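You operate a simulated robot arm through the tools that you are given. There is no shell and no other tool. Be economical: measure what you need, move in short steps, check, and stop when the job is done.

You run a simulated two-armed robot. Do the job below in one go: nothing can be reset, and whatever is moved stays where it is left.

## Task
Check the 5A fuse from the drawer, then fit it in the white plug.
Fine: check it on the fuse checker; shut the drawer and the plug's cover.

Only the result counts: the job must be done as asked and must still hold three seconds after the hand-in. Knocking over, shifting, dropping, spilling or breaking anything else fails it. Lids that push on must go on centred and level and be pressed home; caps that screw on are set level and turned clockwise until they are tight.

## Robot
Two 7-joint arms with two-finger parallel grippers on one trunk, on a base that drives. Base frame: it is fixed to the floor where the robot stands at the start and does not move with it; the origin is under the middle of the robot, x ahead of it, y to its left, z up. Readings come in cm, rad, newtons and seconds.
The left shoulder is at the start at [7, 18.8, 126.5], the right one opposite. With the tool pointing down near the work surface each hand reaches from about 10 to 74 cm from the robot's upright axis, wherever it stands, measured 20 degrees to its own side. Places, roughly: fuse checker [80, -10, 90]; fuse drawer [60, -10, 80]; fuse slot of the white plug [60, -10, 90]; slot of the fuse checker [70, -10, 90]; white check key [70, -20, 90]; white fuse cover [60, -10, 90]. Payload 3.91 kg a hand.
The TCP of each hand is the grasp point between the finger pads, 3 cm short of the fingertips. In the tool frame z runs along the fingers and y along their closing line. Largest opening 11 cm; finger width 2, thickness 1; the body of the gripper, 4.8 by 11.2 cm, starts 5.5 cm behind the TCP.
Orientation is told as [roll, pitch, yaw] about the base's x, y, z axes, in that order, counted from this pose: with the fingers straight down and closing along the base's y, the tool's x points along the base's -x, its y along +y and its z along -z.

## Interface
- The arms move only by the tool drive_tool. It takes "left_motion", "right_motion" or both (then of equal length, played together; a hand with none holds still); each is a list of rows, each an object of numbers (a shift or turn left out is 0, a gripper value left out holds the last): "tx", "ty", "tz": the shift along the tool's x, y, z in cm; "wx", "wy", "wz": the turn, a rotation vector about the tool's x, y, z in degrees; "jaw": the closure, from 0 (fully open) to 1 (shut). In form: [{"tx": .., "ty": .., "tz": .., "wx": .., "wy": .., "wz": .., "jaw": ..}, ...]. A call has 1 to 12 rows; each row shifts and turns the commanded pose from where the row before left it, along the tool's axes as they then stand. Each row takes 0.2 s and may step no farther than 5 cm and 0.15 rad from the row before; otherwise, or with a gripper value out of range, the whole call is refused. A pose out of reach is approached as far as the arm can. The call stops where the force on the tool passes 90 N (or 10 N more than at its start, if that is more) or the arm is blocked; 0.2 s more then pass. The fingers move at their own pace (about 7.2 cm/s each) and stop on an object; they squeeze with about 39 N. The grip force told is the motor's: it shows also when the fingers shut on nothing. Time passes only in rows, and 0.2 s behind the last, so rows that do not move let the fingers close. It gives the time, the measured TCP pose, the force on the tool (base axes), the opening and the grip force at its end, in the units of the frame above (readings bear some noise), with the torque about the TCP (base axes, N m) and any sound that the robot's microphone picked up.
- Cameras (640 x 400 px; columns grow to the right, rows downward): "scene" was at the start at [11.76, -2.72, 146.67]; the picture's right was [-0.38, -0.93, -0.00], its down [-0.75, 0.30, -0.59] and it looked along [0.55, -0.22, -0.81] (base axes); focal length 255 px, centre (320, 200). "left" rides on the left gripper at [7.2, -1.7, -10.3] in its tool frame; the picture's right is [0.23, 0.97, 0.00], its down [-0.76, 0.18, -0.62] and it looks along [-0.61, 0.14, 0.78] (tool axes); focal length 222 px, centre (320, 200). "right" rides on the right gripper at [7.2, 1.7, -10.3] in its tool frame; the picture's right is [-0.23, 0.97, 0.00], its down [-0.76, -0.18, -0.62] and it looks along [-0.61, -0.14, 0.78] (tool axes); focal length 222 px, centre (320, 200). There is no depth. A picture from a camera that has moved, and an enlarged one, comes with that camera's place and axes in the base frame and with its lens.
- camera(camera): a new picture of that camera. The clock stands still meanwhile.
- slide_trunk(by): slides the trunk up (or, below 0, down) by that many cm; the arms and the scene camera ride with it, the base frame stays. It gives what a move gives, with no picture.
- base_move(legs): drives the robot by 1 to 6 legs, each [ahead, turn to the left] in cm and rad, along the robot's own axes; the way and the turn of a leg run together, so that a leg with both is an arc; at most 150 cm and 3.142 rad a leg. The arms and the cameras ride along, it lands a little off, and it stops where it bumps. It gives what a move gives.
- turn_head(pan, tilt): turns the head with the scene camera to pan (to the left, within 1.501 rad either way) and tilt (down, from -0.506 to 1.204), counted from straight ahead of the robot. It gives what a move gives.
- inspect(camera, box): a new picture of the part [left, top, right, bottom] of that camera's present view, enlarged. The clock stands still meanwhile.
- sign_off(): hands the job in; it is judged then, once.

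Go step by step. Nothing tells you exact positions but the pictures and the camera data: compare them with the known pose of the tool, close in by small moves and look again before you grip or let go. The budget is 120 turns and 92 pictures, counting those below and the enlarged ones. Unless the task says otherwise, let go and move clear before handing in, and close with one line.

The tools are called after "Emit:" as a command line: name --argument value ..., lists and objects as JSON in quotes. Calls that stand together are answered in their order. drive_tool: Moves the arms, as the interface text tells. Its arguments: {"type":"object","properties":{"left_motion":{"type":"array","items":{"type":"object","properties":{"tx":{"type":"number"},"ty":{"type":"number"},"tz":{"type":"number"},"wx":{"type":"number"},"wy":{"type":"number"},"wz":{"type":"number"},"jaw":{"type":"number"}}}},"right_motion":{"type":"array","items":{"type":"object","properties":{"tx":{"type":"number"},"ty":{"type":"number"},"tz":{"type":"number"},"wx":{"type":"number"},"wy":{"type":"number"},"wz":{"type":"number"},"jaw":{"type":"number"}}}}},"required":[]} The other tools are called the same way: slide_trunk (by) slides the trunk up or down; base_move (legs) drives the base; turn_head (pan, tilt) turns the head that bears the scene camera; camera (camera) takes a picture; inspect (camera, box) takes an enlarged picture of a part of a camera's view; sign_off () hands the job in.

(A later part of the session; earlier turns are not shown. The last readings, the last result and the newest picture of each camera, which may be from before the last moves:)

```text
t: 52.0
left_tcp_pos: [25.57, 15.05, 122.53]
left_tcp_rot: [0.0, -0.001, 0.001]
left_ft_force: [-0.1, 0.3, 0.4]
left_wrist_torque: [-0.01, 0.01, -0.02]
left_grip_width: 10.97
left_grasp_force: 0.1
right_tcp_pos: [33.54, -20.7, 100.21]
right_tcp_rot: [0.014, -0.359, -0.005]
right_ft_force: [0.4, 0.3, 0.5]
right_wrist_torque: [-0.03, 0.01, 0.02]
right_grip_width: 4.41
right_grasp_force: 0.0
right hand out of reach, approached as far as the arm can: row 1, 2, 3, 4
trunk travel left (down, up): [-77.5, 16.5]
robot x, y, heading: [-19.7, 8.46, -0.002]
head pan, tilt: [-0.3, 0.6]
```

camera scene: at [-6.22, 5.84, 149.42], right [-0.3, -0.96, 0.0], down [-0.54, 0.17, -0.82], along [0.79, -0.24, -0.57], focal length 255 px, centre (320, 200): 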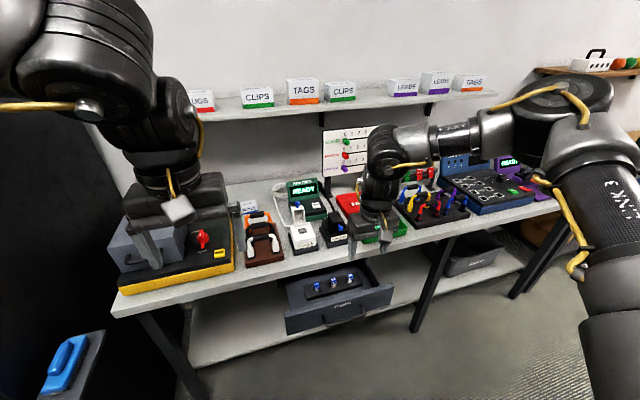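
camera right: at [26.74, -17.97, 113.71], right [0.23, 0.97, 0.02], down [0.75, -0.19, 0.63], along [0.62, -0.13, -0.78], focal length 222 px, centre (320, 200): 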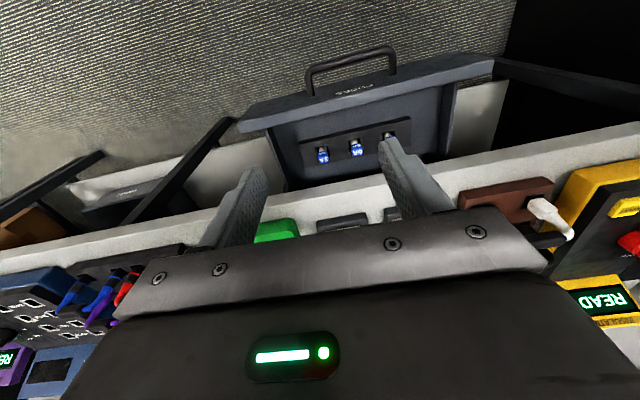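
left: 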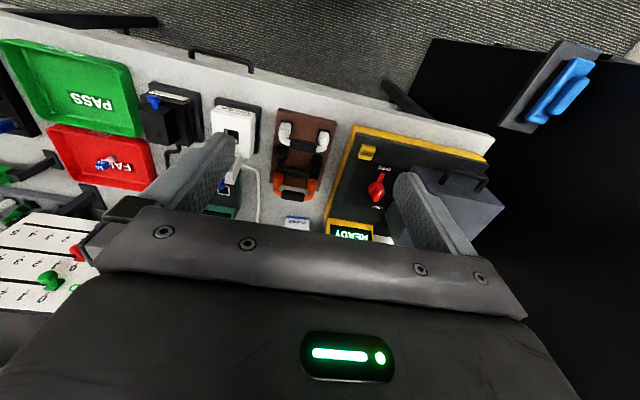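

The arm gets stuck when moving inward high up. I'll go outward first, then down in front of the bench, then inward low.

Emit:
drive_tool --right_motion '[{"ty": -4}, {"ty": -4}, {"tz": 4}, {"tz": 4}, {"tz": 4}]'

Emit:
camera --camera "scene"

```text
t: 53.2
left_tcp_pos: [25.47, 15.13, 122.69]
left_tcp_rot: [0.001, 0.0, 0.0]
left_ft_force: [0.3, -0.4, -0.3]
left_wrist_torque: [0.0, -0.01, 0.02]
left_grip_width: 10.99
left_grasp_force: 0.1
right_tcp_pos: [36.51, -29.47, 91.49]
right_tcp_rot: [0.014, -0.361, -0.007]
right_ft_force: [0.5, -0.3, 0.5]
right_wrist_torque: [-0.01, -0.05, 0.02]
right_grip_width: 4.4
right_grasp_force: 0.1
right hand out of reach, approached as far as the arm can: row 5
trunk travel left (down, up): [-77.5, 16.5]
robot x, y, heading: [-19.66, 8.52, 0.003]
head pan, tilt: [-0.3, 0.6]
```

```text
62 pictures are left
camera scene: at [-6.38, 5.9, 149.43], right [-0.3, -0.96, 0.0], down [-0.54, 0.17, -0.83], along [0.79, -0.24, -0.56], focal length 255 px, centre (320, 200)
```

scene: 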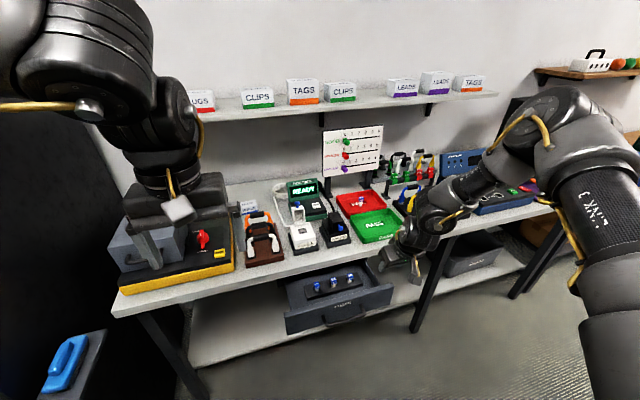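

I'll try to unwind the arm: lift, straighten to tool-down, extend forward, then test moving inward.

Emit:
drive_tool --right_motion '[{"tz": -4.5}, {"tz": -4.5}, {"tz": -4.5}, {"tz": -4.5}, {"wy": 7}, {"wy": 7}, {"wy": 6.6}, {"tx": -4}, {"tx": -4}, {"tx": -4}, {"tx": -4}]'

Emit:
drive_tool --right_motion '[{"ty": 4}, {"ty": 4}, {"ty": 4}]'

```text
t: 55.6
left_tcp_pos: [25.61, 15.12, 122.69]
left_tcp_rot: [-0.001, -0.003, 0.001]
left_ft_force: [-0.3, 0.0, 0.5]
left_wrist_torque: [-0.02, 0.02, 0.03]
left_grip_width: 11.0
left_grasp_force: 0.0
right_tcp_pos: [41.97, -30.86, 108.67]
right_tcp_rot: [0.013, -0.002, -0.003]
right_ft_force: [-0.2, -0.2, -0.5]
right_wrist_torque: [0.05, -0.04, -0.01]
right_grip_width: 4.42
right_grasp_force: 0.0
right hand out of reach, approached as far as the arm can: row 10, 11
trunk travel left (down, up): [-77.5, 16.5]
robot x, y, heading: [-19.4, 8.79, 0.0]
head pan, tilt: [-0.3, 0.6]
```

```text
t: 56.4
left_tcp_pos: [25.65, 15.14, 122.66]
left_tcp_rot: [0.0, -0.002, 0.0]
left_ft_force: [-0.6, 0.4, 1.0]
left_wrist_torque: [-0.03, -0.01, 0.01]
left_grip_width: 11.01
left_grasp_force: 0.1
right_tcp_pos: [37.69, -21.54, 109.38]
right_tcp_rot: [0.016, -0.003, 0.0]
right_ft_force: [0.0, 0.1, 0.3]
right_wrist_torque: [0.0, 0.0, 0.0]
right_grip_width: 4.41
right_grasp_force: 0.1
right hand out of reach, approached as far as the arm can: row 1, 2, 3
trunk travel left (down, up): [-77.5, 16.5]
robot x, y, heading: [-19.58, 8.81, -0.001]
head pan, tilt: [-0.3, 0.6]
```

The right arm has drifted to a poor elbow posture. I'll return it to its starting pose relative to the robot and test inward motion from there.

Emit:
drive_tool --right_motion '[{"ty": -4.2, "tz": -1.3}, {"ty": -4.2, "tz": -1.3}, {"tx": 4, "tz": -1.3}, {"tx": 4, "tz": -1.3}, {"tx": 4}, {}, {}]'

Emit:
drive_tool --right_motion '[{"ty": 4}, {"ty": 4}, {"ty": 4}]'

Emit:
camera --camera "scene"

```text
t: 58.0
left_tcp_pos: [25.64, 15.05, 122.71]
left_tcp_rot: [0.0, 0.0, 0.0]
left_ft_force: [-0.3, 0.2, -0.3]
left_wrist_torque: [-0.03, 0.0, 0.01]
left_grip_width: 11.0
left_grasp_force: 0.1
right_tcp_pos: [25.66, -29.91, 114.3]
right_tcp_rot: [0.015, 0.001, -0.002]
right_ft_force: [-0.2, -0.2, -1.0]
right_wrist_torque: [0.0, -0.01, -0.01]
right_grip_width: 4.41
right_grasp_force: 0.0
trunk travel left (down, up): [-77.5, 16.5]
robot x, y, heading: [-19.29, 8.62, -0.002]
head pan, tilt: [-0.3, 0.6]
```

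```text
t: 58.8
left_tcp_pos: [25.72, 15.09, 122.64]
left_tcp_rot: [-0.001, 0.001, 0.0]
left_ft_force: [0.9, -0.5, -0.1]
left_wrist_torque: [0.01, 0.02, 0.03]
left_grip_width: 11.02
left_grasp_force: 0.0
right_tcp_pos: [25.86, -18.06, 114.4]
right_tcp_rot: [0.013, 0.001, -0.003]
right_ft_force: [0.5, 0.1, -0.6]
right_wrist_torque: [0.01, 0.05, 0.03]
right_grip_width: 4.43
right_grasp_force: 0.1
trunk travel left (down, up): [-77.5, 16.5]
robot x, y, heading: [-19.27, 8.28, -0.002]
head pan, tilt: [-0.3, 0.6]
```

```text
61 pictures are left
camera scene: at [-6.13, 5.88, 149.4], right [-0.3, -0.96, 0.0], down [-0.54, 0.17, -0.82], along [0.79, -0.24, -0.57], focal length 255 px, centre (320, 200)
```

scene: 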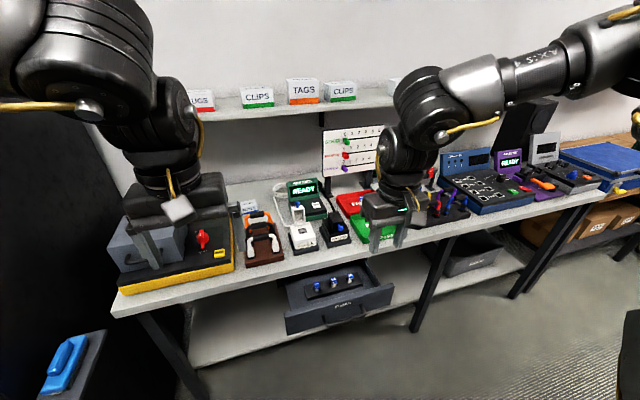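

Now it moves freely. I'll extend forward and down gradually toward above the fuse.

Emit:
drive_tool --right_motion '[{"tx": -3.5, "ty": 0.7}, {"tx": -3.5, "ty": 0.7}, {"tx": -3.5, "ty": 0.7}, {"tx": -2.5, "ty": 0.7, "tz": 2}, {"tz": 4}, {"tz": 4}]'

```text
t: 60.2
left_tcp_pos: [25.62, 14.97, 122.68]
left_tcp_rot: [-0.001, -0.003, 0.0]
left_ft_force: [-0.3, -0.3, 0.1]
left_wrist_torque: [0.03, -0.01, 0.0]
left_grip_width: 10.99
left_grasp_force: 0.0
right_tcp_pos: [34.53, -19.73, 104.14]
right_tcp_rot: [0.014, 0.0, -0.001]
right_ft_force: [-0.8, 0.3, 0.9]
right_wrist_torque: [-0.02, -0.02, -0.01]
right_grip_width: 4.38
right_grasp_force: 0.1
right hand out of reach, approached as far as the arm can: row 3, 4, 5, 6
trunk travel left (down, up): [-77.5, 16.5]
robot x, y, heading: [-19.91, 8.42, -0.0]
head pan, tilt: [-0.3, 0.6]
```

The reach limit is on inward motion, so I'll bring the targets to the robot's right side by turning the base left 0.25 rad. First pull the hand back to the easy region.

Emit:
drive_tool --right_motion '[{"ty": -4, "tz": -2}, {"ty": -4, "tz": -2}, {"ty": -3, "tx": 2, "tz": -2}, {"tx": 3, "tz": -2}]'

Emit:
base_move --legs '[[0, 0.25], [5.5, 0]]'

Emit:
drive_tool --right_motion '[{"wz": 7.2}, {"wz": 7.2}]'

```text
t: 61.2
left_tcp_pos: [25.35, 15.2, 122.72]
left_tcp_rot: [0.001, -0.003, 0.0]
left_ft_force: [-0.2, -0.5, 0.7]
left_wrist_torque: [-0.01, 0.01, -0.01]
left_grip_width: 11.02
left_grasp_force: 0.0
right_tcp_pos: [28.98, -30.74, 112.37]
right_tcp_rot: [0.012, -0.003, -0.003]
right_ft_force: [0.1, -0.3, 0.2]
right_wrist_torque: [-0.02, 0.0, 0.0]
right_grip_width: 4.4
right_grasp_force: 0.1
trunk travel left (down, up): [-77.5, 16.5]
robot x, y, heading: [-19.49, 8.48, 0.004]
head pan, tilt: [-0.3, 0.6]
```

```text
t: 63.0
left_tcp_pos: [26.6, 26.85, 123.37]
left_tcp_rot: [-0.001, -0.014, 0.243]
left_ft_force: [-0.3, 0.0, 0.0]
left_wrist_torque: [-0.02, 0.01, 0.02]
left_grip_width: 10.99
left_grasp_force: 0.2
right_tcp_pos: [41.27, -16.8, 112.78]
right_tcp_rot: [0.014, -0.012, 0.244]
right_ft_force: [-0.4, -0.6, 0.7]
right_wrist_torque: [0.04, -0.02, -0.01]
right_grip_width: 4.4
right_grasp_force: 0.1
trunk travel left (down, up): [-77.5, 16.5]
robot x, y, heading: [-14.41, 9.73, 0.25]
head pan, tilt: [-0.3, 0.6]
```

```text
t: 63.5
left_tcp_pos: [27.22, 26.98, 122.97]
left_tcp_rot: [0.0, -0.008, 0.243]
left_ft_force: [-0.3, 0.1, -0.2]
left_wrist_torque: [-0.03, -0.05, 0.04]
left_grip_width: 10.98
left_grasp_force: 0.0
right_tcp_pos: [41.75, -16.54, 112.47]
right_tcp_rot: [0.016, -0.004, -0.009]
right_ft_force: [-0.4, -0.3, 0.7]
right_wrist_torque: [0.02, -0.05, -0.03]
right_grip_width: 4.39
right_grasp_force: 0.1
trunk travel left (down, up): [-77.5, 16.5]
robot x, y, heading: [-14.13, 9.96, 0.246]
head pan, tilt: [-0.3, 0.6]
```

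Now above the drawer. Descend part way, tilt 20°, and look.

Emit:
drive_tool --right_motion '[{"tx": 0.9, "ty": 0.4, "tz": 3.5}, {"tx": 0.9, "ty": 0.4, "tz": 3.5}, {"tx": 0.9, "ty": 0.4, "tz": 3.5}, {"tx": 0.9, "ty": 0.4, "tz": 3.5}, {"wy": -6.7}, {"wy": -6.7}, {"wy": -6.7}]'

Emit:
camera --camera "right"

```text
t: 65.2
left_tcp_pos: [27.73, 27.18, 122.98]
left_tcp_rot: [0.0, -0.004, 0.243]
left_ft_force: [-0.3, 1.2, 0.1]
left_wrist_torque: [0.04, 0.03, 0.01]
left_grip_width: 11.01
left_grasp_force: 0.1
right_tcp_pos: [38.75, -14.8, 98.54]
right_tcp_rot: [0.015, -0.233, -0.009]
right_ft_force: [-0.4, -0.9, -1.1]
right_wrist_torque: [-0.01, -0.01, 0.02]
right_grip_width: 4.4
right_grasp_force: 0.0
right hand out of reach, approached as far as the arm can: row 7
trunk travel left (down, up): [-77.5, 16.5]
robot x, y, heading: [-14.35, 9.9, 0.243]
head pan, tilt: [-0.3, 0.6]
```

```text
60 pictures are left
camera right: at [29.25, -13.22, 106.91], right [0.23, 0.97, 0.07], down [0.6, -0.19, 0.78], along [0.77, -0.14, -0.62], focal length 222 px, centre (320, 200)
```

right: 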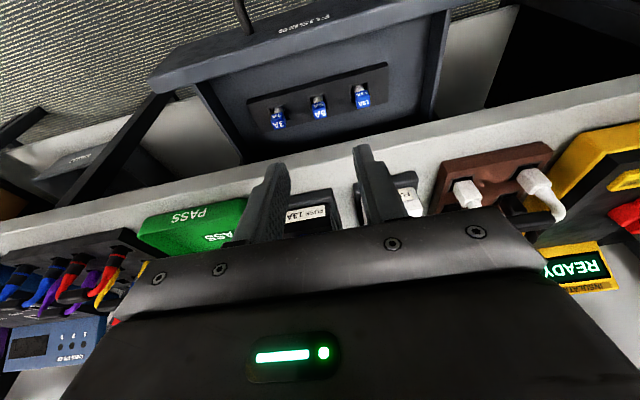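

Tilt stops at 13.4°, which still clears the lip. The 5A cap is confirmed near [45.7, -15.1, 78.5]. Move over it, keeping height.

Emit:
drive_tool --right_motion '[{"tx": -3.2, "tz": 0.75, "ty": -0.15}, {"tx": -3.2, "tz": 0.75, "ty": -0.15}, {}]'

Emit:
slide_trunk --by -9

Emit:
camera --camera "right"

Emit:
camera --camera "scene"

```text
t: 66.0
left_tcp_pos: [27.44, 27.18, 122.88]
left_tcp_rot: [0.001, -0.007, 0.243]
left_ft_force: [0.0, -0.5, -0.2]
left_wrist_torque: [0.02, 0.0, 0.03]
left_grip_width: 10.99
left_grasp_force: 0.1
right_tcp_pos: [45.13, -15.07, 98.48]
right_tcp_rot: [0.016, -0.234, -0.009]
right_ft_force: [-0.3, 0.5, 0.3]
right_wrist_torque: [-0.02, -0.05, -0.02]
right_grip_width: 4.39
right_grasp_force: 0.0
trunk travel left (down, up): [-77.5, 16.5]
robot x, y, heading: [-14.43, 9.52, 0.246]
head pan, tilt: [-0.3, 0.6]
```

```text
t: 67.2
left_tcp_pos: [27.56, 27.08, 113.86]
left_tcp_rot: [0.001, -0.005, 0.242]
left_ft_force: [-0.4, 0.9, -0.2]
left_wrist_torque: [0.0, 0.02, 0.04]
left_grip_width: 11.0
left_grasp_force: 0.1
right_tcp_pos: [45.18, -15.08, 89.55]
right_tcp_rot: [0.017, -0.235, -0.009]
right_ft_force: [0.3, -1.0, -0.2]
right_wrist_torque: [-0.01, -0.01, 0.01]
right_grip_width: 4.4
right_grasp_force: 0.0
trunk travel left (down, up): [-68.5, 25.5]
robot x, y, heading: [-14.24, 9.94, 0.246]
head pan, tilt: [-0.3, 0.6]
```

```text
59 pictures are left
camera right: at [35.73, -13.5, 97.93], right [0.23, 0.97, 0.07], down [0.6, -0.19, 0.78], along [0.77, -0.13, -0.62], focal length 222 px, centre (320, 200)
```

right: 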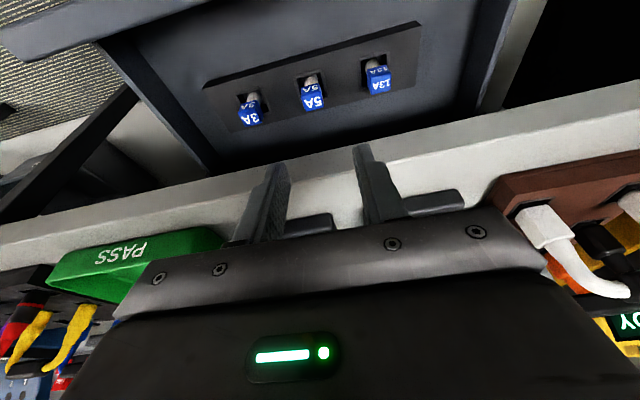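

```text
58 pictures are left
camera scene: at [-0.77, 10.56, 140.42], right [-0.05, -1.0, 0.0], down [-0.56, 0.03, -0.83], along [0.82, -0.05, -0.56], focal length 255 px, centre (320, 200)
```

scene: 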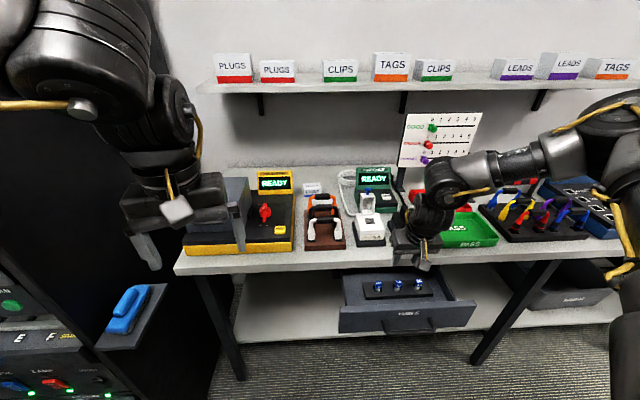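

Aligned. Lower 8.5 cm and check before closing.

Emit:
slide_trunk --by -8.5

Emit:
inspect --camera "right" --box '[180, 20, 440, 240]'

Emit:
inspect --camera "scene" --box '[340, 220, 500, 320]'

```text
t: 68.4
left_tcp_pos: [27.47, 27.17, 105.29]
left_tcp_rot: [0.0, -0.006, 0.242]
left_ft_force: [0.0, 0.2, 0.2]
left_wrist_torque: [0.02, 0.01, 0.0]
left_grip_width: 11.03
left_grasp_force: 0.0
right_tcp_pos: [45.2, -14.99, 81.16]
right_tcp_rot: [0.018, -0.236, -0.009]
right_ft_force: [0.0, -0.1, -0.3]
right_wrist_torque: [0.0, -0.01, -0.02]
right_grip_width: 4.39
right_grasp_force: 0.0
trunk travel left (down, up): [-60.0, 34.0]
robot x, y, heading: [-14.15, 9.79, 0.247]
head pan, tilt: [-0.3, 0.6]
```

```text
1.82 times, centred on (310, 130) of right
camera zoom: at [35.73, -13.49, 89.43], right [0.23, 0.97, 0.07], down [0.6, -0.19, 0.78], along [0.77, -0.13, -0.62], focal length 404 px, centre (338, 327)
```

zoom: 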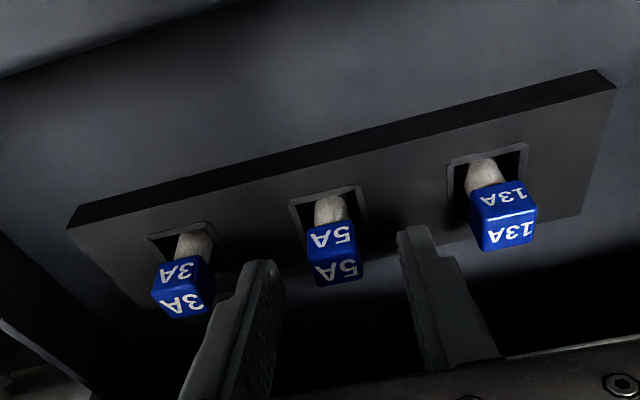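

```text
4.00 times, centred on (420, 270) of scene
camera zoom: at [-0.78, 10.57, 131.92], right [-0.05, -1.0, 0.0], down [-0.56, 0.03, -0.83], along [0.82, -0.05, -0.56], focal length 1019 px, centre (-80, -80)
```

zoom: 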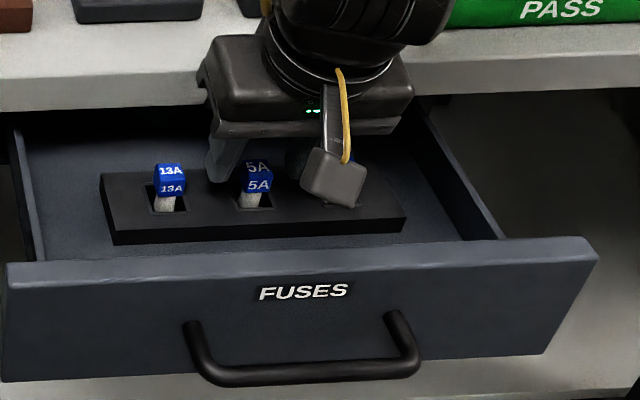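

Fingers straddle the 5A cap well. Lower 1.4 cm more and close.

Emit:
slide_trunk --by -1.4

Emit:
drive_tool --right_motion '[{"jaw": 0.8}, {"jaw": 1}, {"jaw": 1}, {"jaw": 1}]'

Emit:
inspect --camera "right" --box '[180, 20, 440, 240]'

```text
t: 69.0
left_tcp_pos: [27.49, 27.2, 104.01]
left_tcp_rot: [0.0, -0.005, 0.244]
left_ft_force: [-0.4, -0.4, -0.5]
left_wrist_torque: [0.01, -0.04, -0.02]
left_grip_width: 11.01
left_grasp_force: 0.1
right_tcp_pos: [45.21, -15.08, 79.69]
right_tcp_rot: [0.018, -0.234, -0.009]
right_ft_force: [0.5, 0.1, 0.2]
right_wrist_torque: [-0.01, 0.04, -0.02]
right_grip_width: 4.39
right_grasp_force: 0.0
trunk travel left (down, up): [-58.6, 35.4]
robot x, y, heading: [-14.05, 9.81, 0.24]
head pan, tilt: [-0.3, 0.6]
```

```text
t: 70.0
left_tcp_pos: [27.51, 27.01, 104.06]
left_tcp_rot: [0.0, -0.005, 0.243]
left_ft_force: [0.5, -0.2, 0.7]
left_wrist_torque: [-0.01, -0.02, -0.01]
left_grip_width: 10.99
left_grasp_force: 0.1
right_tcp_pos: [45.24, -15.11, 79.63]
right_tcp_rot: [0.016, -0.233, -0.009]
right_ft_force: [0.2, 0.0, 0.5]
right_wrist_torque: [-0.04, 0.01, -0.02]
right_grip_width: 1.51
right_grasp_force: 39.2
trunk travel left (down, up): [-58.6, 35.4]
robot x, y, heading: [-14.17, 9.87, 0.241]
head pan, tilt: [-0.3, 0.6]
```

```text
1.82 times, centred on (310, 130) of right
camera zoom: at [35.75, -13.49, 88.02], right [0.23, 0.97, 0.07], down [0.6, -0.19, 0.78], along [0.77, -0.14, -0.62], focal length 404 px, centre (338, 327)
```

zoom: 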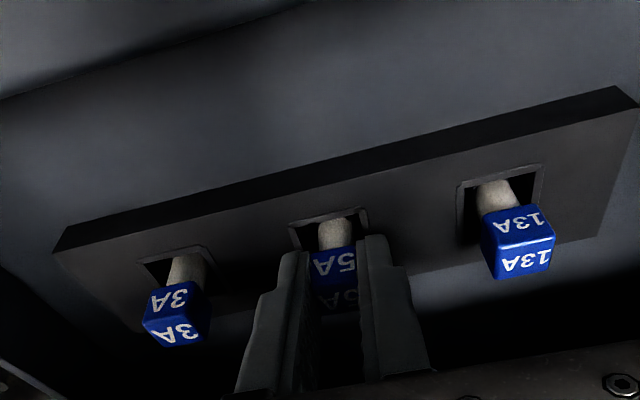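

The 5A cap is gripped (1.5 cm). Lift straight up with the trunk.

Emit:
slide_trunk --by 18.9

Emit:
inspect --camera "right" --box '[180, 20, 440, 240]'

Emit:
turn_head --pan -0.5 --tilt 0.75

Emit:
camera --camera "scene"

```text
t: 72.1
left_tcp_pos: [27.63, 27.09, 122.88]
left_tcp_rot: [-0.001, -0.005, 0.244]
left_ft_force: [-0.5, -0.2, -0.2]
left_wrist_torque: [-0.01, 0.03, 0.03]
left_grip_width: 11.01
left_grasp_force: 0.0
right_tcp_pos: [45.31, -15.13, 98.46]
right_tcp_rot: [0.017, -0.231, -0.01]
right_ft_force: [0.6, -0.3, 0.3]
right_wrist_torque: [-0.01, 0.05, 0.0]
right_grip_width: 1.48
right_grasp_force: 39.6
trunk travel left (down, up): [-77.5, 16.5]
robot x, y, heading: [-14.35, 9.84, 0.25]
head pan, tilt: [-0.3, 0.6]
```

```text
1.82 times, centred on (310, 130) of right
camera zoom: at [35.76, -13.5, 106.9], right [0.23, 0.97, 0.07], down [0.6, -0.19, 0.78], along [0.77, -0.14, -0.62], focal length 404 px, centre (338, 327)
```

zoom: 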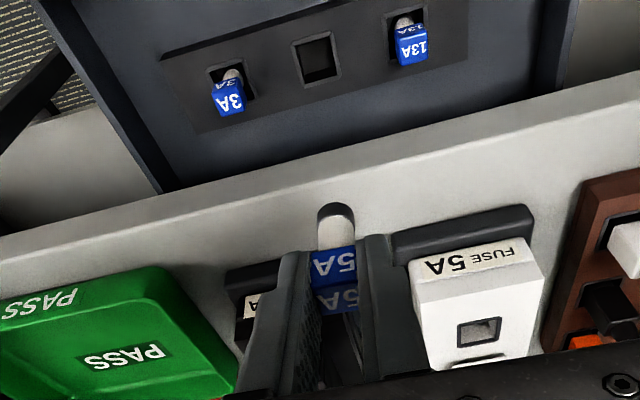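

```text
t: 72.8
left_tcp_pos: [27.52, 27.08, 122.8]
left_tcp_rot: [0.0, -0.005, 0.246]
left_ft_force: [-0.3, -0.3, 0.5]
left_wrist_torque: [-0.01, -0.01, -0.01]
left_grip_width: 10.98
left_grasp_force: 0.0
right_tcp_pos: [45.24, -15.11, 98.55]
right_tcp_rot: [0.018, -0.232, -0.008]
right_ft_force: [-0.8, 0.1, -0.8]
right_wrist_torque: [0.02, 0.0, -0.01]
right_grip_width: 1.51
right_grasp_force: 38.7
trunk travel left (down, up): [-77.5, 16.5]
robot x, y, heading: [-14.33, 9.63, 0.246]
head pan, tilt: [-0.499, 0.75]
```

```text
53 pictures are left
camera scene: at [-1.53, 8.98, 148.13], right [-0.25, -0.97, 0.0], down [-0.66, 0.17, -0.73], along [0.71, -0.18, -0.68], focal length 255 px, centre (320, 200)
```

scene: 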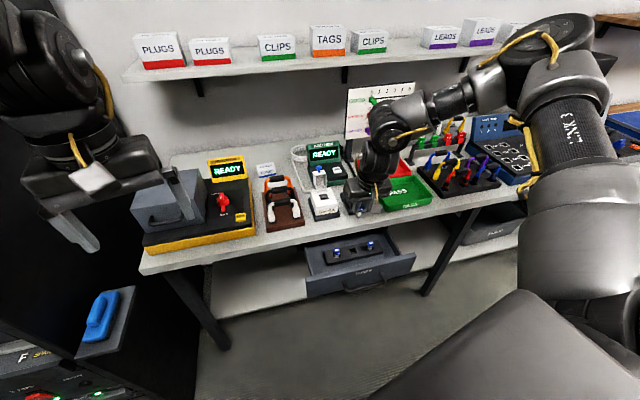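

The fuse is held upright; its lower end is ~6.2 cm below TCP. Now look closely at the checker and plug.

Emit:
inspect --camera "scene" --box '[270, 120, 430, 220]'

```text
4.00 times, centred on (350, 170) of scene
camera zoom: at [-1.53, 8.98, 148.13], right [-0.25, -0.97, 0.0], down [-0.66, 0.17, -0.73], along [0.71, -0.18, -0.68], focal length 1019 px, centre (200, 320)
```

zoom: 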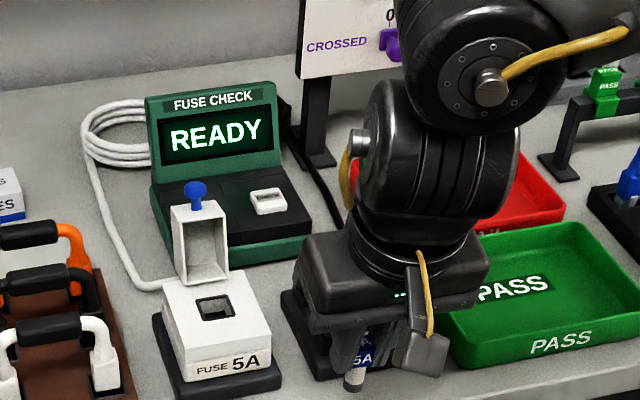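

The checker slot lies behind the plug's open cover (about [71, -10]), key about [69.5, -15.8]. Raise fully and drive forward 16 cm over them to look down with the wrist camera.

Emit:
slide_trunk --by 16

Emit:
base_move --legs '[[16, 0]]'

Emit:
camera --camera "right"

Emit:
camera --camera "scene"

```text
t: 74.7
left_tcp_pos: [27.66, 27.13, 138.81]
left_tcp_rot: [0.0, -0.003, 0.244]
left_ft_force: [-0.2, -0.3, 0.6]
left_wrist_torque: [-0.01, -0.02, 0.0]
left_grip_width: 11.01
left_grasp_force: 0.1
right_tcp_pos: [45.21, -15.02, 114.5]
right_tcp_rot: [0.017, -0.233, -0.007]
right_ft_force: [0.0, 0.2, -1.0]
right_wrist_torque: [-0.01, -0.02, 0.0]
right_grip_width: 1.49
right_grasp_force: 38.6
trunk travel left (down, up): [-93.5, 0.5]
robot x, y, heading: [-14.3, 9.74, 0.249]
head pan, tilt: [-0.499, 0.75]
```

```text
t: 76.1
left_tcp_pos: [42.48, 30.92, 139.01]
left_tcp_rot: [0.0, -0.009, 0.242]
left_ft_force: [-0.1, -0.3, -0.7]
left_wrist_torque: [-0.01, -0.02, -0.01]
left_grip_width: 10.99
left_grasp_force: 0.1
right_tcp_pos: [60.22, -11.37, 114.64]
right_tcp_rot: [0.018, -0.236, -0.01]
right_ft_force: [0.3, 0.5, 0.1]
right_wrist_torque: [0.02, 0.01, -0.01]
right_grip_width: 1.5
right_grasp_force: 39.4
trunk travel left (down, up): [-93.5, 0.5]
robot x, y, heading: [1.01, 13.57, 0.242]
head pan, tilt: [-0.499, 0.75]
```

```text
51 pictures are left
camera right: at [50.69, -9.77, 123.03], right [0.23, 0.97, 0.07], down [0.59, -0.19, 0.78], along [0.77, -0.13, -0.62], focal length 222 px, centre (320, 200)
```

right: 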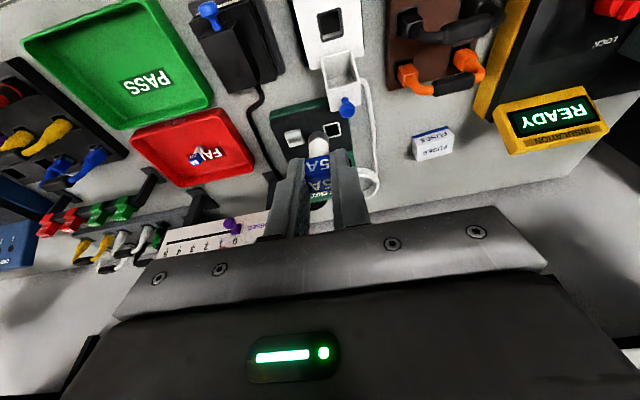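

```text
50 pictures are left
camera scene: at [13.3, 12.69, 164.16], right [-0.25, -0.97, 0.0], down [-0.66, 0.17, -0.73], along [0.71, -0.18, -0.68], focal length 255 px, centre (320, 200)
```

scene: 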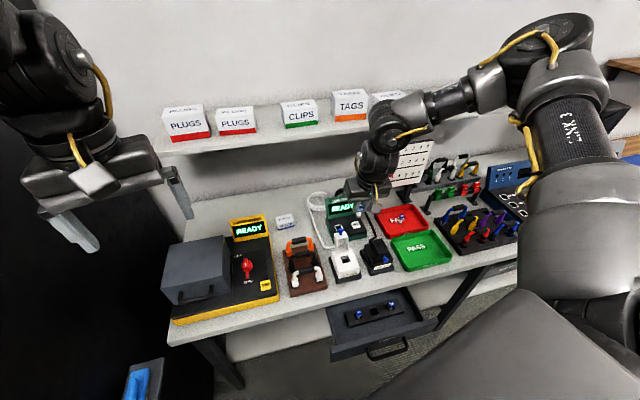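

Great view: the slot with white frame is visible on the checker. Zoom in.

Emit:
inspect --camera "right" --box '[250, 0, 410, 220]'

Emit:
inspect --camera "scene" --box '[310, 170, 430, 290]'

```text
1.82 times, centred on (330, 110) of right
camera zoom: at [50.69, -9.77, 123.03], right [0.23, 0.97, 0.07], down [0.59, -0.19, 0.78], along [0.77, -0.13, -0.62], focal length 404 px, centre (302, 364)
```

zoom: 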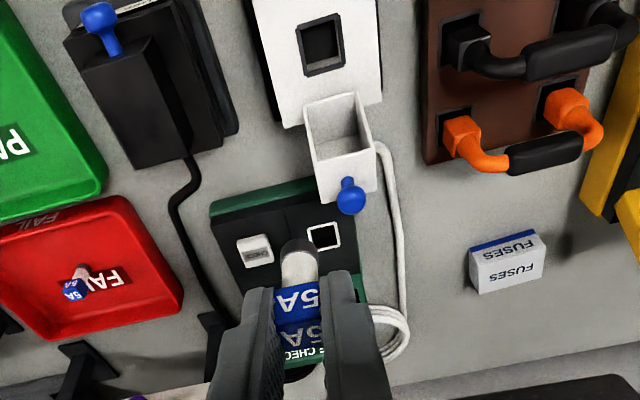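

```text
3.33 times, centred on (370, 230) of scene
camera zoom: at [13.3, 12.69, 164.16], right [-0.25, -0.97, 0.0], down [-0.66, 0.17, -0.73], along [0.71, -0.18, -0.68], focal length 849 px, centre (153, 100)
```

zoom: 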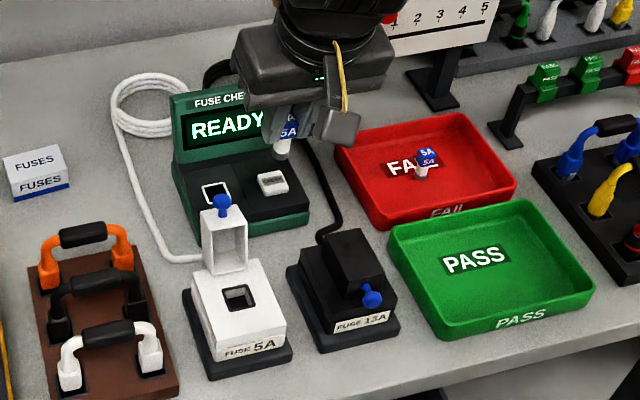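

The slot sits around [73, -10.6, 90]. I'll extend the arm forward about 9 cm over it and recheck.

Emit:
drive_tool --right_motion '[{"tx": -2.9, "tz": 0.7, "ty": 0.2}, {"tx": -2.9, "tz": 0.7, "ty": 0.2}, {"tx": -2.9, "tz": 0.7, "ty": 0.2}]'

Emit:
inspect --camera "right" --box '[230, 20, 390, 220]'

```text
t: 76.9
left_tcp_pos: [42.85, 31.06, 138.84]
left_tcp_rot: [-0.002, -0.004, 0.242]
left_ft_force: [0.2, 0.7, -0.1]
left_wrist_torque: [0.01, 0.0, -0.02]
left_grip_width: 11.01
left_grasp_force: 0.1
right_tcp_pos: [69.33, -10.58, 114.44]
right_tcp_rot: [0.015, -0.23, -0.01]
right_ft_force: [0.7, 0.0, 0.1]
right_wrist_torque: [0.0, 0.05, 0.02]
right_grip_width: 1.5
right_grasp_force: 39.3
trunk travel left (down, up): [-93.5, 0.5]
robot x, y, heading: [0.78, 13.67, 0.243]
head pan, tilt: [-0.499, 0.75]
```

```text
2.00 times, centred on (310, 120) of right
camera zoom: at [59.92, -9.1, 122.84], right [0.23, 0.97, 0.07], down [0.6, -0.19, 0.78], along [0.77, -0.14, -0.62], focal length 444 px, centre (340, 360)
```

zoom: 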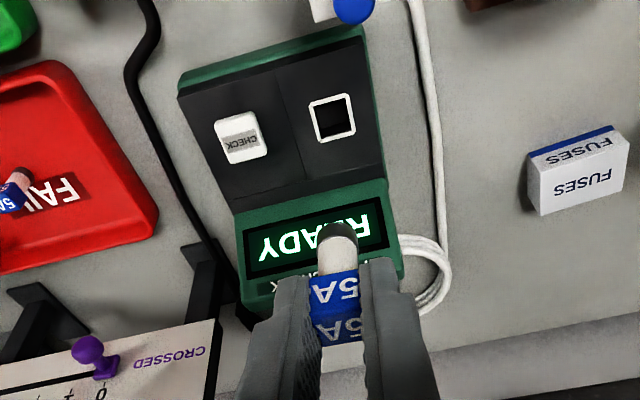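

Slot triangulates to about [73.8, -10.7, 89.3]; the wrist camera would pass close to the cover's knob, so I'll yaw the hand 15° to swing it clear, then move over the slot.

Emit:
drive_tool --right_motion '[{"tx": -1.9, "tz": 0.45}, {"tx": -1.9, "tz": 0.45}, {"wx": -1.75, "wz": -7.3}, {"wx": -1.75, "wz": -7.3}]'

Emit:
camera --camera "right"

Emit:
inspect --camera "scene" --box '[310, 140, 450, 270]'

```text
t: 77.9
left_tcp_pos: [42.72, 30.83, 138.96]
left_tcp_rot: [-0.001, -0.007, 0.243]
left_ft_force: [0.2, -1.1, 0.1]
left_wrist_torque: [-0.01, -0.01, 0.0]
left_grip_width: 11.01
left_grasp_force: 0.0
right_tcp_pos: [72.97, -10.95, 114.85]
right_tcp_rot: [0.018, -0.237, 0.257]
right_ft_force: [0.3, -0.2, 0.3]
right_wrist_torque: [0.0, 0.03, -0.02]
right_grip_width: 1.49
right_grasp_force: 38.5
right hand out of reach, approached as far as the arm can: row 2
trunk travel left (down, up): [-93.5, 0.5]
robot x, y, heading: [0.69, 13.31, 0.25]
head pan, tilt: [-0.499, 0.75]
```

```text
46 pictures are left
camera right: at [63.28, -11.99, 123.21], right [-0.04, 1.0, 0.07], down [0.62, -0.03, 0.78], along [0.78, 0.07, -0.62], focal length 222 px, centre (320, 200)
```

right: 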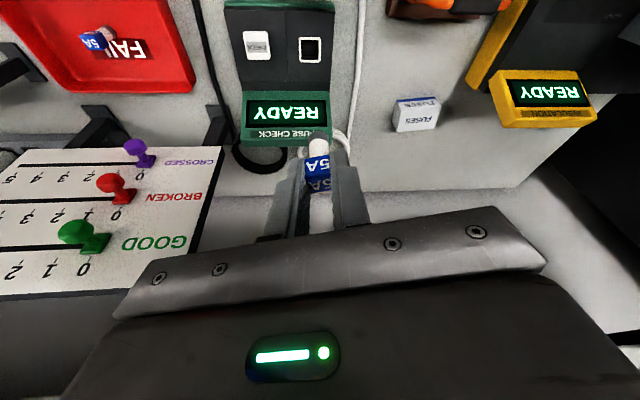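

```text
3.08 times, centred on (380, 205) of scene
camera zoom: at [13.63, 12.68, 164.13], right [-0.25, -0.97, 0.0], down [-0.66, 0.17, -0.73], along [0.71, -0.18, -0.68], focal length 784 px, centre (135, 185)
```

zoom: 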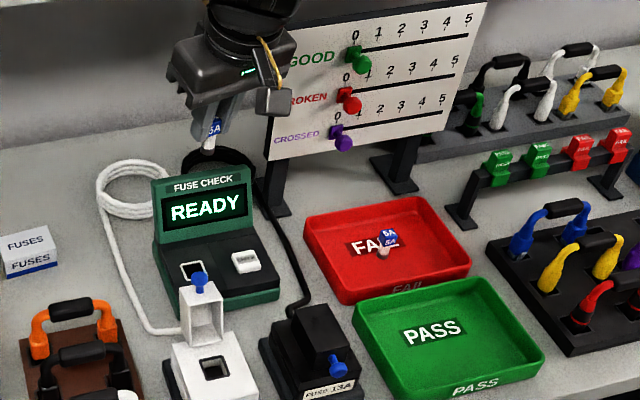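

Aligned to within 0.4 cm. Apply a small correction and lower with the trunk until the fuse end is just above the slot.

Emit:
drive_tool --right_motion '[{"tx": -0.18, "ty": 0.31}, {}]'

Emit:
slide_trunk --by -16

Emit:
camera --camera "right"

Emit:
inspect --camera "scene" --box '[310, 120, 430, 240]'

```text
t: 78.5
left_tcp_pos: [42.77, 30.87, 138.97]
left_tcp_rot: [0.0, -0.006, 0.243]
left_ft_force: [-0.3, 0.1, 0.5]
left_wrist_torque: [0.01, 0.04, 0.03]
left_grip_width: 11.0
left_grasp_force: 0.0
right_tcp_pos: [72.88, -10.79, 114.96]
right_tcp_rot: [0.017, -0.238, 0.254]
right_ft_force: [0.7, 0.5, 0.2]
right_wrist_torque: [-0.02, 0.0, -0.02]
right_grip_width: 1.5
right_grasp_force: 39.3
trunk travel left (down, up): [-93.5, 0.5]
robot x, y, heading: [0.76, 13.56, 0.242]
head pan, tilt: [-0.499, 0.75]
```

```text
t: 80.3
left_tcp_pos: [42.7, 30.93, 122.9]
left_tcp_rot: [0.0, -0.005, 0.243]
left_ft_force: [0.4, -0.9, -0.3]
left_wrist_torque: [0.01, -0.01, -0.01]
left_grip_width: 11.0
left_grasp_force: 0.1
right_tcp_pos: [73.1, -10.64, 98.84]
right_tcp_rot: [0.017, -0.238, 0.254]
right_ft_force: [-0.2, 0.2, -0.1]
right_wrist_torque: [0.01, 0.03, 0.02]
right_grip_width: 1.5
right_grasp_force: 39.2
trunk travel left (down, up): [-77.5, 16.5]
robot x, y, heading: [0.85, 13.78, 0.241]
head pan, tilt: [-0.499, 0.75]
```

```text
44 pictures are left
camera right: at [63.4, -11.61, 107.2], right [-0.03, 1.0, 0.07], down [0.62, -0.03, 0.78], along [0.78, 0.07, -0.62], focal length 222 px, centre (320, 200)
```

right: 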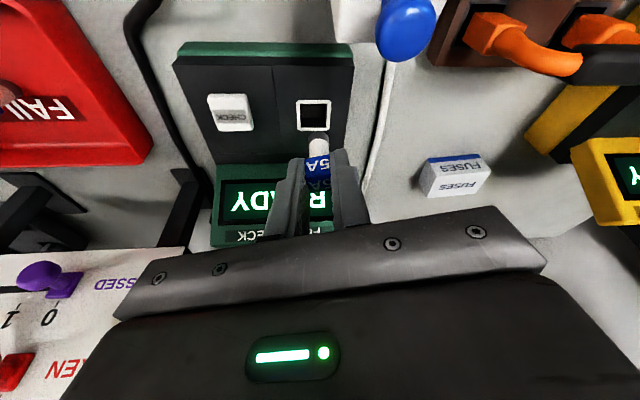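

```text
3.33 times, centred on (370, 180) of scene
camera zoom: at [13.68, 12.78, 148.13], right [-0.25, -0.97, 0.0], down [-0.66, 0.17, -0.73], along [0.71, -0.18, -0.68], focal length 849 px, centre (153, 267)
```

zoom: 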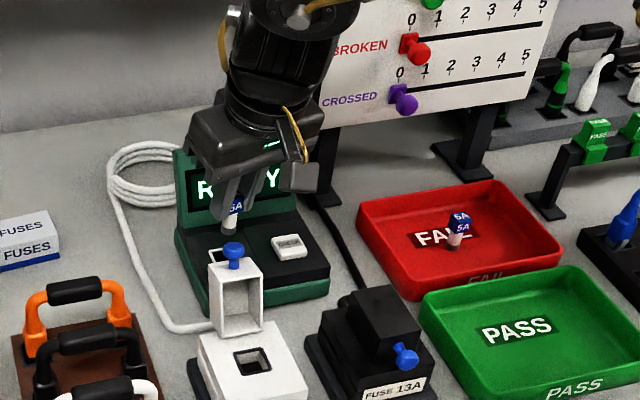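

Fuse is ~0.25 cm too far forward relative to the slot. Correct and lower 3 cm.

Emit:
drive_tool --right_motion '[{"tx": 0.23, "ty": 0.06, "tz": -0.05}, {}]'

Emit:
slide_trunk --by -2.6

Emit:
inspect --camera "right" --box '[240, 60, 400, 200]'

```text
t: 80.9
left_tcp_pos: [42.79, 30.88, 122.98]
left_tcp_rot: [-0.001, -0.004, 0.244]
left_ft_force: [0.2, 0.3, 0.5]
left_wrist_torque: [0.03, -0.02, -0.01]
left_grip_width: 10.98
left_grasp_force: 0.0
right_tcp_pos: [72.9, -10.54, 98.82]
right_tcp_rot: [0.017, -0.237, 0.254]
right_ft_force: [-0.5, 0.1, -0.4]
right_wrist_torque: [0.0, -0.02, 0.0]
right_grip_width: 1.5
right_grasp_force: 39.4
trunk travel left (down, up): [-77.5, 16.5]
robot x, y, heading: [1.04, 13.94, 0.242]
head pan, tilt: [-0.499, 0.75]
```

```text
t: 81.6
left_tcp_pos: [42.73, 30.85, 120.27]
left_tcp_rot: [-0.001, -0.005, 0.244]
left_ft_force: [-0.7, -0.3, -0.3]
left_wrist_torque: [-0.03, 0.01, 0.03]
left_grip_width: 10.99
left_grasp_force: 0.0
right_tcp_pos: [72.81, -10.69, 96.25]
right_tcp_rot: [0.018, -0.237, 0.252]
right_ft_force: [-0.5, -0.4, -1.2]
right_wrist_torque: [0.0, -0.02, -0.04]
right_grip_width: 1.49
right_grasp_force: 38.8
trunk travel left (down, up): [-74.9, 19.1]
robot x, y, heading: [0.88, 13.83, 0.245]
head pan, tilt: [-0.499, 0.75]
```

```text
2.86 times, centred on (320, 130) of right
camera zoom: at [63.13, -11.59, 104.58], right [-0.03, 1.0, 0.07], down [0.62, -0.03, 0.78], along [0.78, 0.07, -0.62], focal length 635 px, centre (320, 400)
```

zoom: 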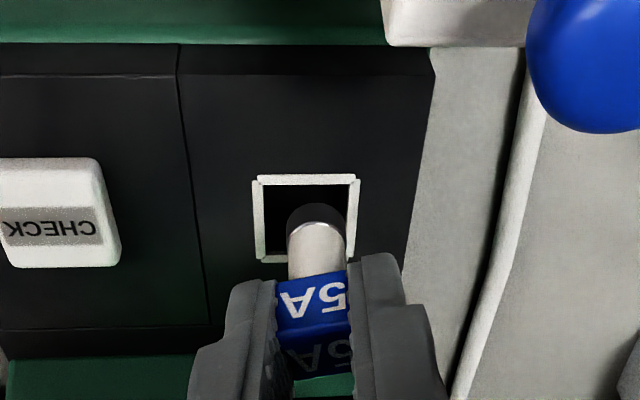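

The fuse end is over the hole, about 0.2 cm to +y. Correct and lower further.

Emit:
drive_tool --right_motion '[{"ty": -0.22}, {}]'

Emit:
slide_trunk --by -1.2

Emit:
inspect --camera "right" --box '[240, 60, 400, 200]'

```text
t: 82.2
left_tcp_pos: [42.64, 30.86, 120.31]
left_tcp_rot: [0.001, -0.005, 0.243]
left_ft_force: [0.1, -0.2, -0.1]
left_wrist_torque: [0.01, 0.04, 0.01]
left_grip_width: 11.0
left_grasp_force: 0.1
right_tcp_pos: [72.88, -10.83, 96.15]
right_tcp_rot: [0.016, -0.238, 0.255]
right_ft_force: [0.2, -0.6, 0.2]
right_wrist_torque: [0.01, 0.0, -0.01]
right_grip_width: 1.5
right_grasp_force: 38.9
trunk travel left (down, up): [-74.9, 19.1]
robot x, y, heading: [0.93, 14.08, 0.246]
head pan, tilt: [-0.499, 0.75]
```

```text
t: 82.8
left_tcp_pos: [42.71, 30.81, 119.11]
left_tcp_rot: [0.001, -0.006, 0.243]
left_ft_force: [0.0, -0.1, -0.5]
left_wrist_torque: [0.0, 0.04, -0.02]
left_grip_width: 10.99
left_grasp_force: 0.1
right_tcp_pos: [72.87, -10.81, 94.9]
right_tcp_rot: [0.018, -0.237, 0.253]
right_ft_force: [1.0, -0.4, -0.4]
right_wrist_torque: [-0.05, -0.02, -0.02]
right_grip_width: 1.5
right_grasp_force: 39.3
trunk travel left (down, up): [-73.7, 20.3]
robot x, y, heading: [0.89, 13.59, 0.245]
head pan, tilt: [-0.499, 0.75]
```

```text
2.86 times, centred on (320, 130) of right
camera zoom: at [63.21, -11.76, 103.34], right [-0.03, 1.0, 0.07], down [0.62, -0.03, 0.78], along [0.78, 0.07, -0.62], focal length 635 px, centre (320, 400)
```

zoom: 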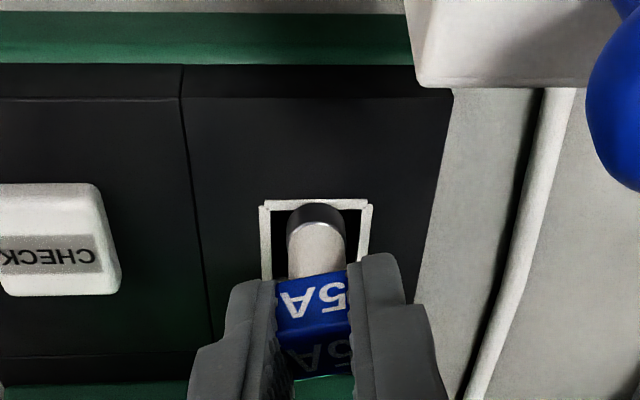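

The fuse axis is too near the robot side of the slot. Shift +0.7 cm in x and re-look.

Emit:
drive_tool --right_motion '[{"tx": -0.66, "ty": -0.17, "tz": 0.15}, {}]'

Emit:
inspect --camera "right" --box '[240, 60, 400, 200]'

Emit:
inspect --camera "scene" --box '[320, 150, 400, 220]'

```text
t: 83.4
left_tcp_pos: [42.78, 30.87, 119.08]
left_tcp_rot: [0.001, -0.006, 0.243]
left_ft_force: [0.3, 0.2, -0.3]
left_wrist_torque: [-0.01, 0.0, 0.01]
left_grip_width: 11.02
left_grasp_force: 0.1
right_tcp_pos: [73.54, -10.9, 95.12]
right_tcp_rot: [0.018, -0.237, 0.253]
right_ft_force: [0.0, 0.7, -0.6]
right_wrist_torque: [0.01, 0.04, 0.02]
right_grip_width: 1.48
right_grasp_force: 39.1
trunk travel left (down, up): [-73.7, 20.3]
robot x, y, heading: [1.18, 13.63, 0.246]
head pan, tilt: [-0.499, 0.75]
```

```text
2.86 times, centred on (320, 130) of right
camera zoom: at [63.91, -11.78, 103.45], right [-0.03, 1.0, 0.07], down [0.62, -0.03, 0.78], along [0.78, 0.07, -0.62], focal length 635 px, centre (320, 400)
```

zoom: 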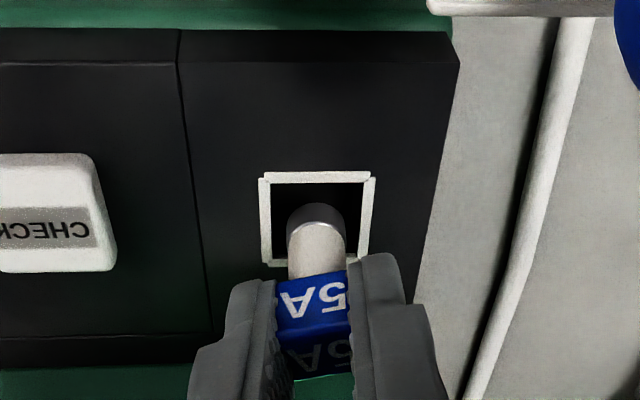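

```text
5.71 times, centred on (360, 185) of scene
camera zoom: at [13.67, 12.76, 144.33], right [-0.25, -0.97, 0.0], down [-0.66, 0.17, -0.73], along [0.71, -0.18, -0.68], focal length 1456 px, centre (91, 286)
```

zoom: 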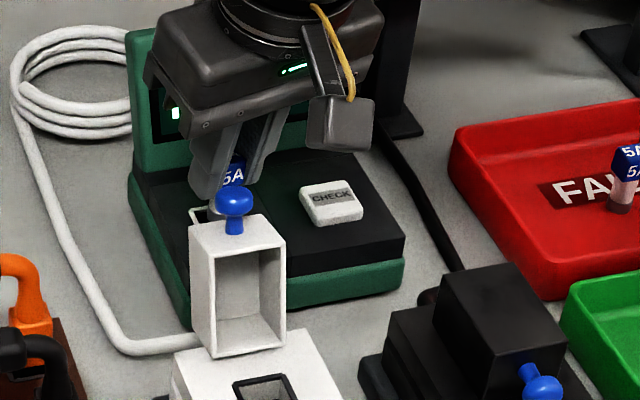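

Now centred. Lower 0.8 cm more.

Emit:
slide_trunk --by -0.9

Emit:
inspect --camera "right" --box '[240, 60, 400, 200]'

```text
t: 84.0
left_tcp_pos: [42.73, 30.84, 118.16]
left_tcp_rot: [0.0, -0.005, 0.241]
left_ft_force: [0.5, 0.2, -0.6]
left_wrist_torque: [-0.02, -0.02, -0.01]
left_grip_width: 10.99
left_grasp_force: 0.0
right_tcp_pos: [73.58, -10.85, 94.17]
right_tcp_rot: [0.017, -0.238, 0.254]
right_ft_force: [-0.8, -0.5, 0.6]
right_wrist_torque: [-0.03, 0.01, 0.02]
right_grip_width: 1.5
right_grasp_force: 39.2
trunk travel left (down, up): [-72.8, 21.2]
robot x, y, heading: [0.56, 13.72, 0.244]
head pan, tilt: [-0.499, 0.75]
```

```text
2.86 times, centred on (320, 130) of right
camera zoom: at [63.92, -11.77, 102.53], right [-0.03, 1.0, 0.07], down [0.62, -0.03, 0.78], along [0.78, 0.07, -0.62], focal length 635 px, centre (320, 400)
```

zoom: 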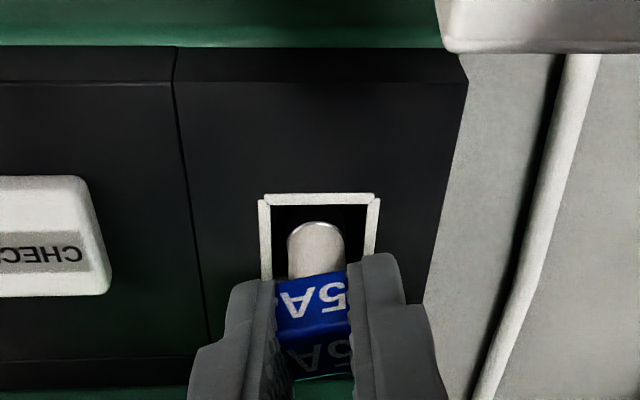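

Entering the hole centred. Lower further in small steps watching force.

Emit:
slide_trunk --by -1

Emit:
inspect --camera "right" --box '[240, 60, 400, 200]'

```text
t: 84.6
left_tcp_pos: [42.72, 30.83, 117.26]
left_tcp_rot: [0.001, -0.005, 0.242]
left_ft_force: [-0.3, -0.9, 0.4]
left_wrist_torque: [0.0, -0.02, 0.0]
left_grip_width: 10.99
left_grasp_force: 0.0
right_tcp_pos: [73.55, -10.85, 93.28]
right_tcp_rot: [0.018, -0.238, 0.253]
right_ft_force: [-0.1, -0.4, 0.8]
right_wrist_torque: [0.01, -0.02, 0.04]
right_grip_width: 1.48
right_grasp_force: 38.6
trunk travel left (down, up): [-71.8, 22.2]
robot x, y, heading: [1.19, 13.48, 0.243]
head pan, tilt: [-0.499, 0.75]
```

```text
2.86 times, centred on (320, 130) of right
camera zoom: at [63.89, -11.77, 101.55], right [-0.03, 1.0, 0.07], down [0.62, -0.03, 0.78], along [0.78, 0.07, -0.62], focal length 635 px, centre (320, 400)
```

zoom: 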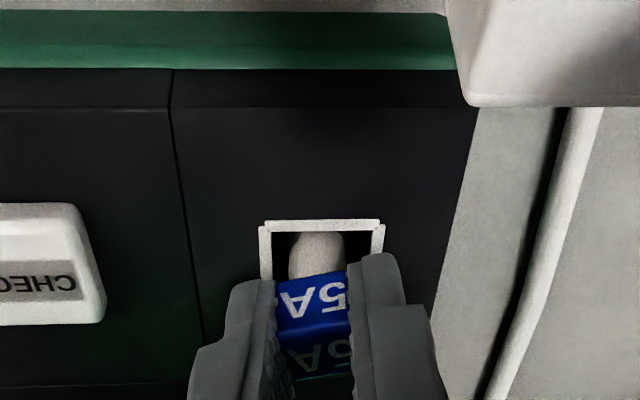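

Fuse is going in freely. Continue in smaller steps.

Emit:
slide_trunk --by -0.6

Emit:
slide_trunk --by -0.5

Emit:
inspect --camera "right" --box '[240, 60, 400, 200]'

```text
t: 85.1
left_tcp_pos: [42.49, 30.86, 116.71]
left_tcp_rot: [-0.002, -0.009, 0.242]
left_ft_force: [0.5, 0.4, -0.2]
left_wrist_torque: [-0.04, 0.0, 0.01]
left_grip_width: 11.01
left_grasp_force: 0.0
right_tcp_pos: [73.41, -10.72, 93.13]
right_tcp_rot: [0.016, -0.246, 0.254]
right_ft_force: [0.5, -3.1, 24.0]
right_wrist_torque: [-0.26, -0.16, -0.02]
right_grip_width: 1.53
right_grasp_force: 39.1
trunk travel left (down, up): [-71.2, 22.8]
robot x, y, heading: [0.84, 13.47, 0.247]
head pan, tilt: [-0.499, 0.75]
```

```text
t: 85.7
left_tcp_pos: [42.26, 31.08, 116.31]
left_tcp_rot: [-0.003, -0.01, 0.243]
left_ft_force: [0.5, -0.3, 0.9]
left_wrist_torque: [-0.01, 0.0, -0.02]
left_grip_width: 10.99
left_grasp_force: 0.1
right_tcp_pos: [73.45, -10.62, 92.83]
right_tcp_rot: [0.012, -0.25, 0.253]
right_ft_force: [5.2, -5.0, 44.2]
right_wrist_torque: [-0.37, -0.38, -0.03]
right_grip_width: 1.54
right_grasp_force: 38.5
trunk travel left (down, up): [-70.7, 23.3]
robot x, y, heading: [1.19, 13.27, 0.242]
head pan, tilt: [-0.499, 0.75]
```

```text
2.86 times, centred on (320, 130) of right
camera zoom: at [63.66, -11.63, 101.11], right [-0.03, 1.0, 0.07], down [0.61, -0.03, 0.79], along [0.79, 0.07, -0.61], focal length 635 px, centre (320, 400)
```

zoom: 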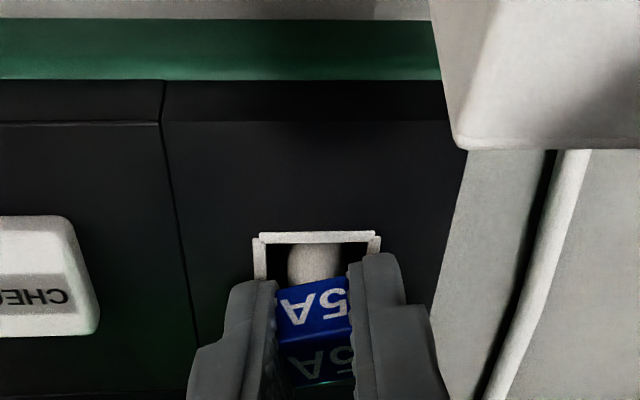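

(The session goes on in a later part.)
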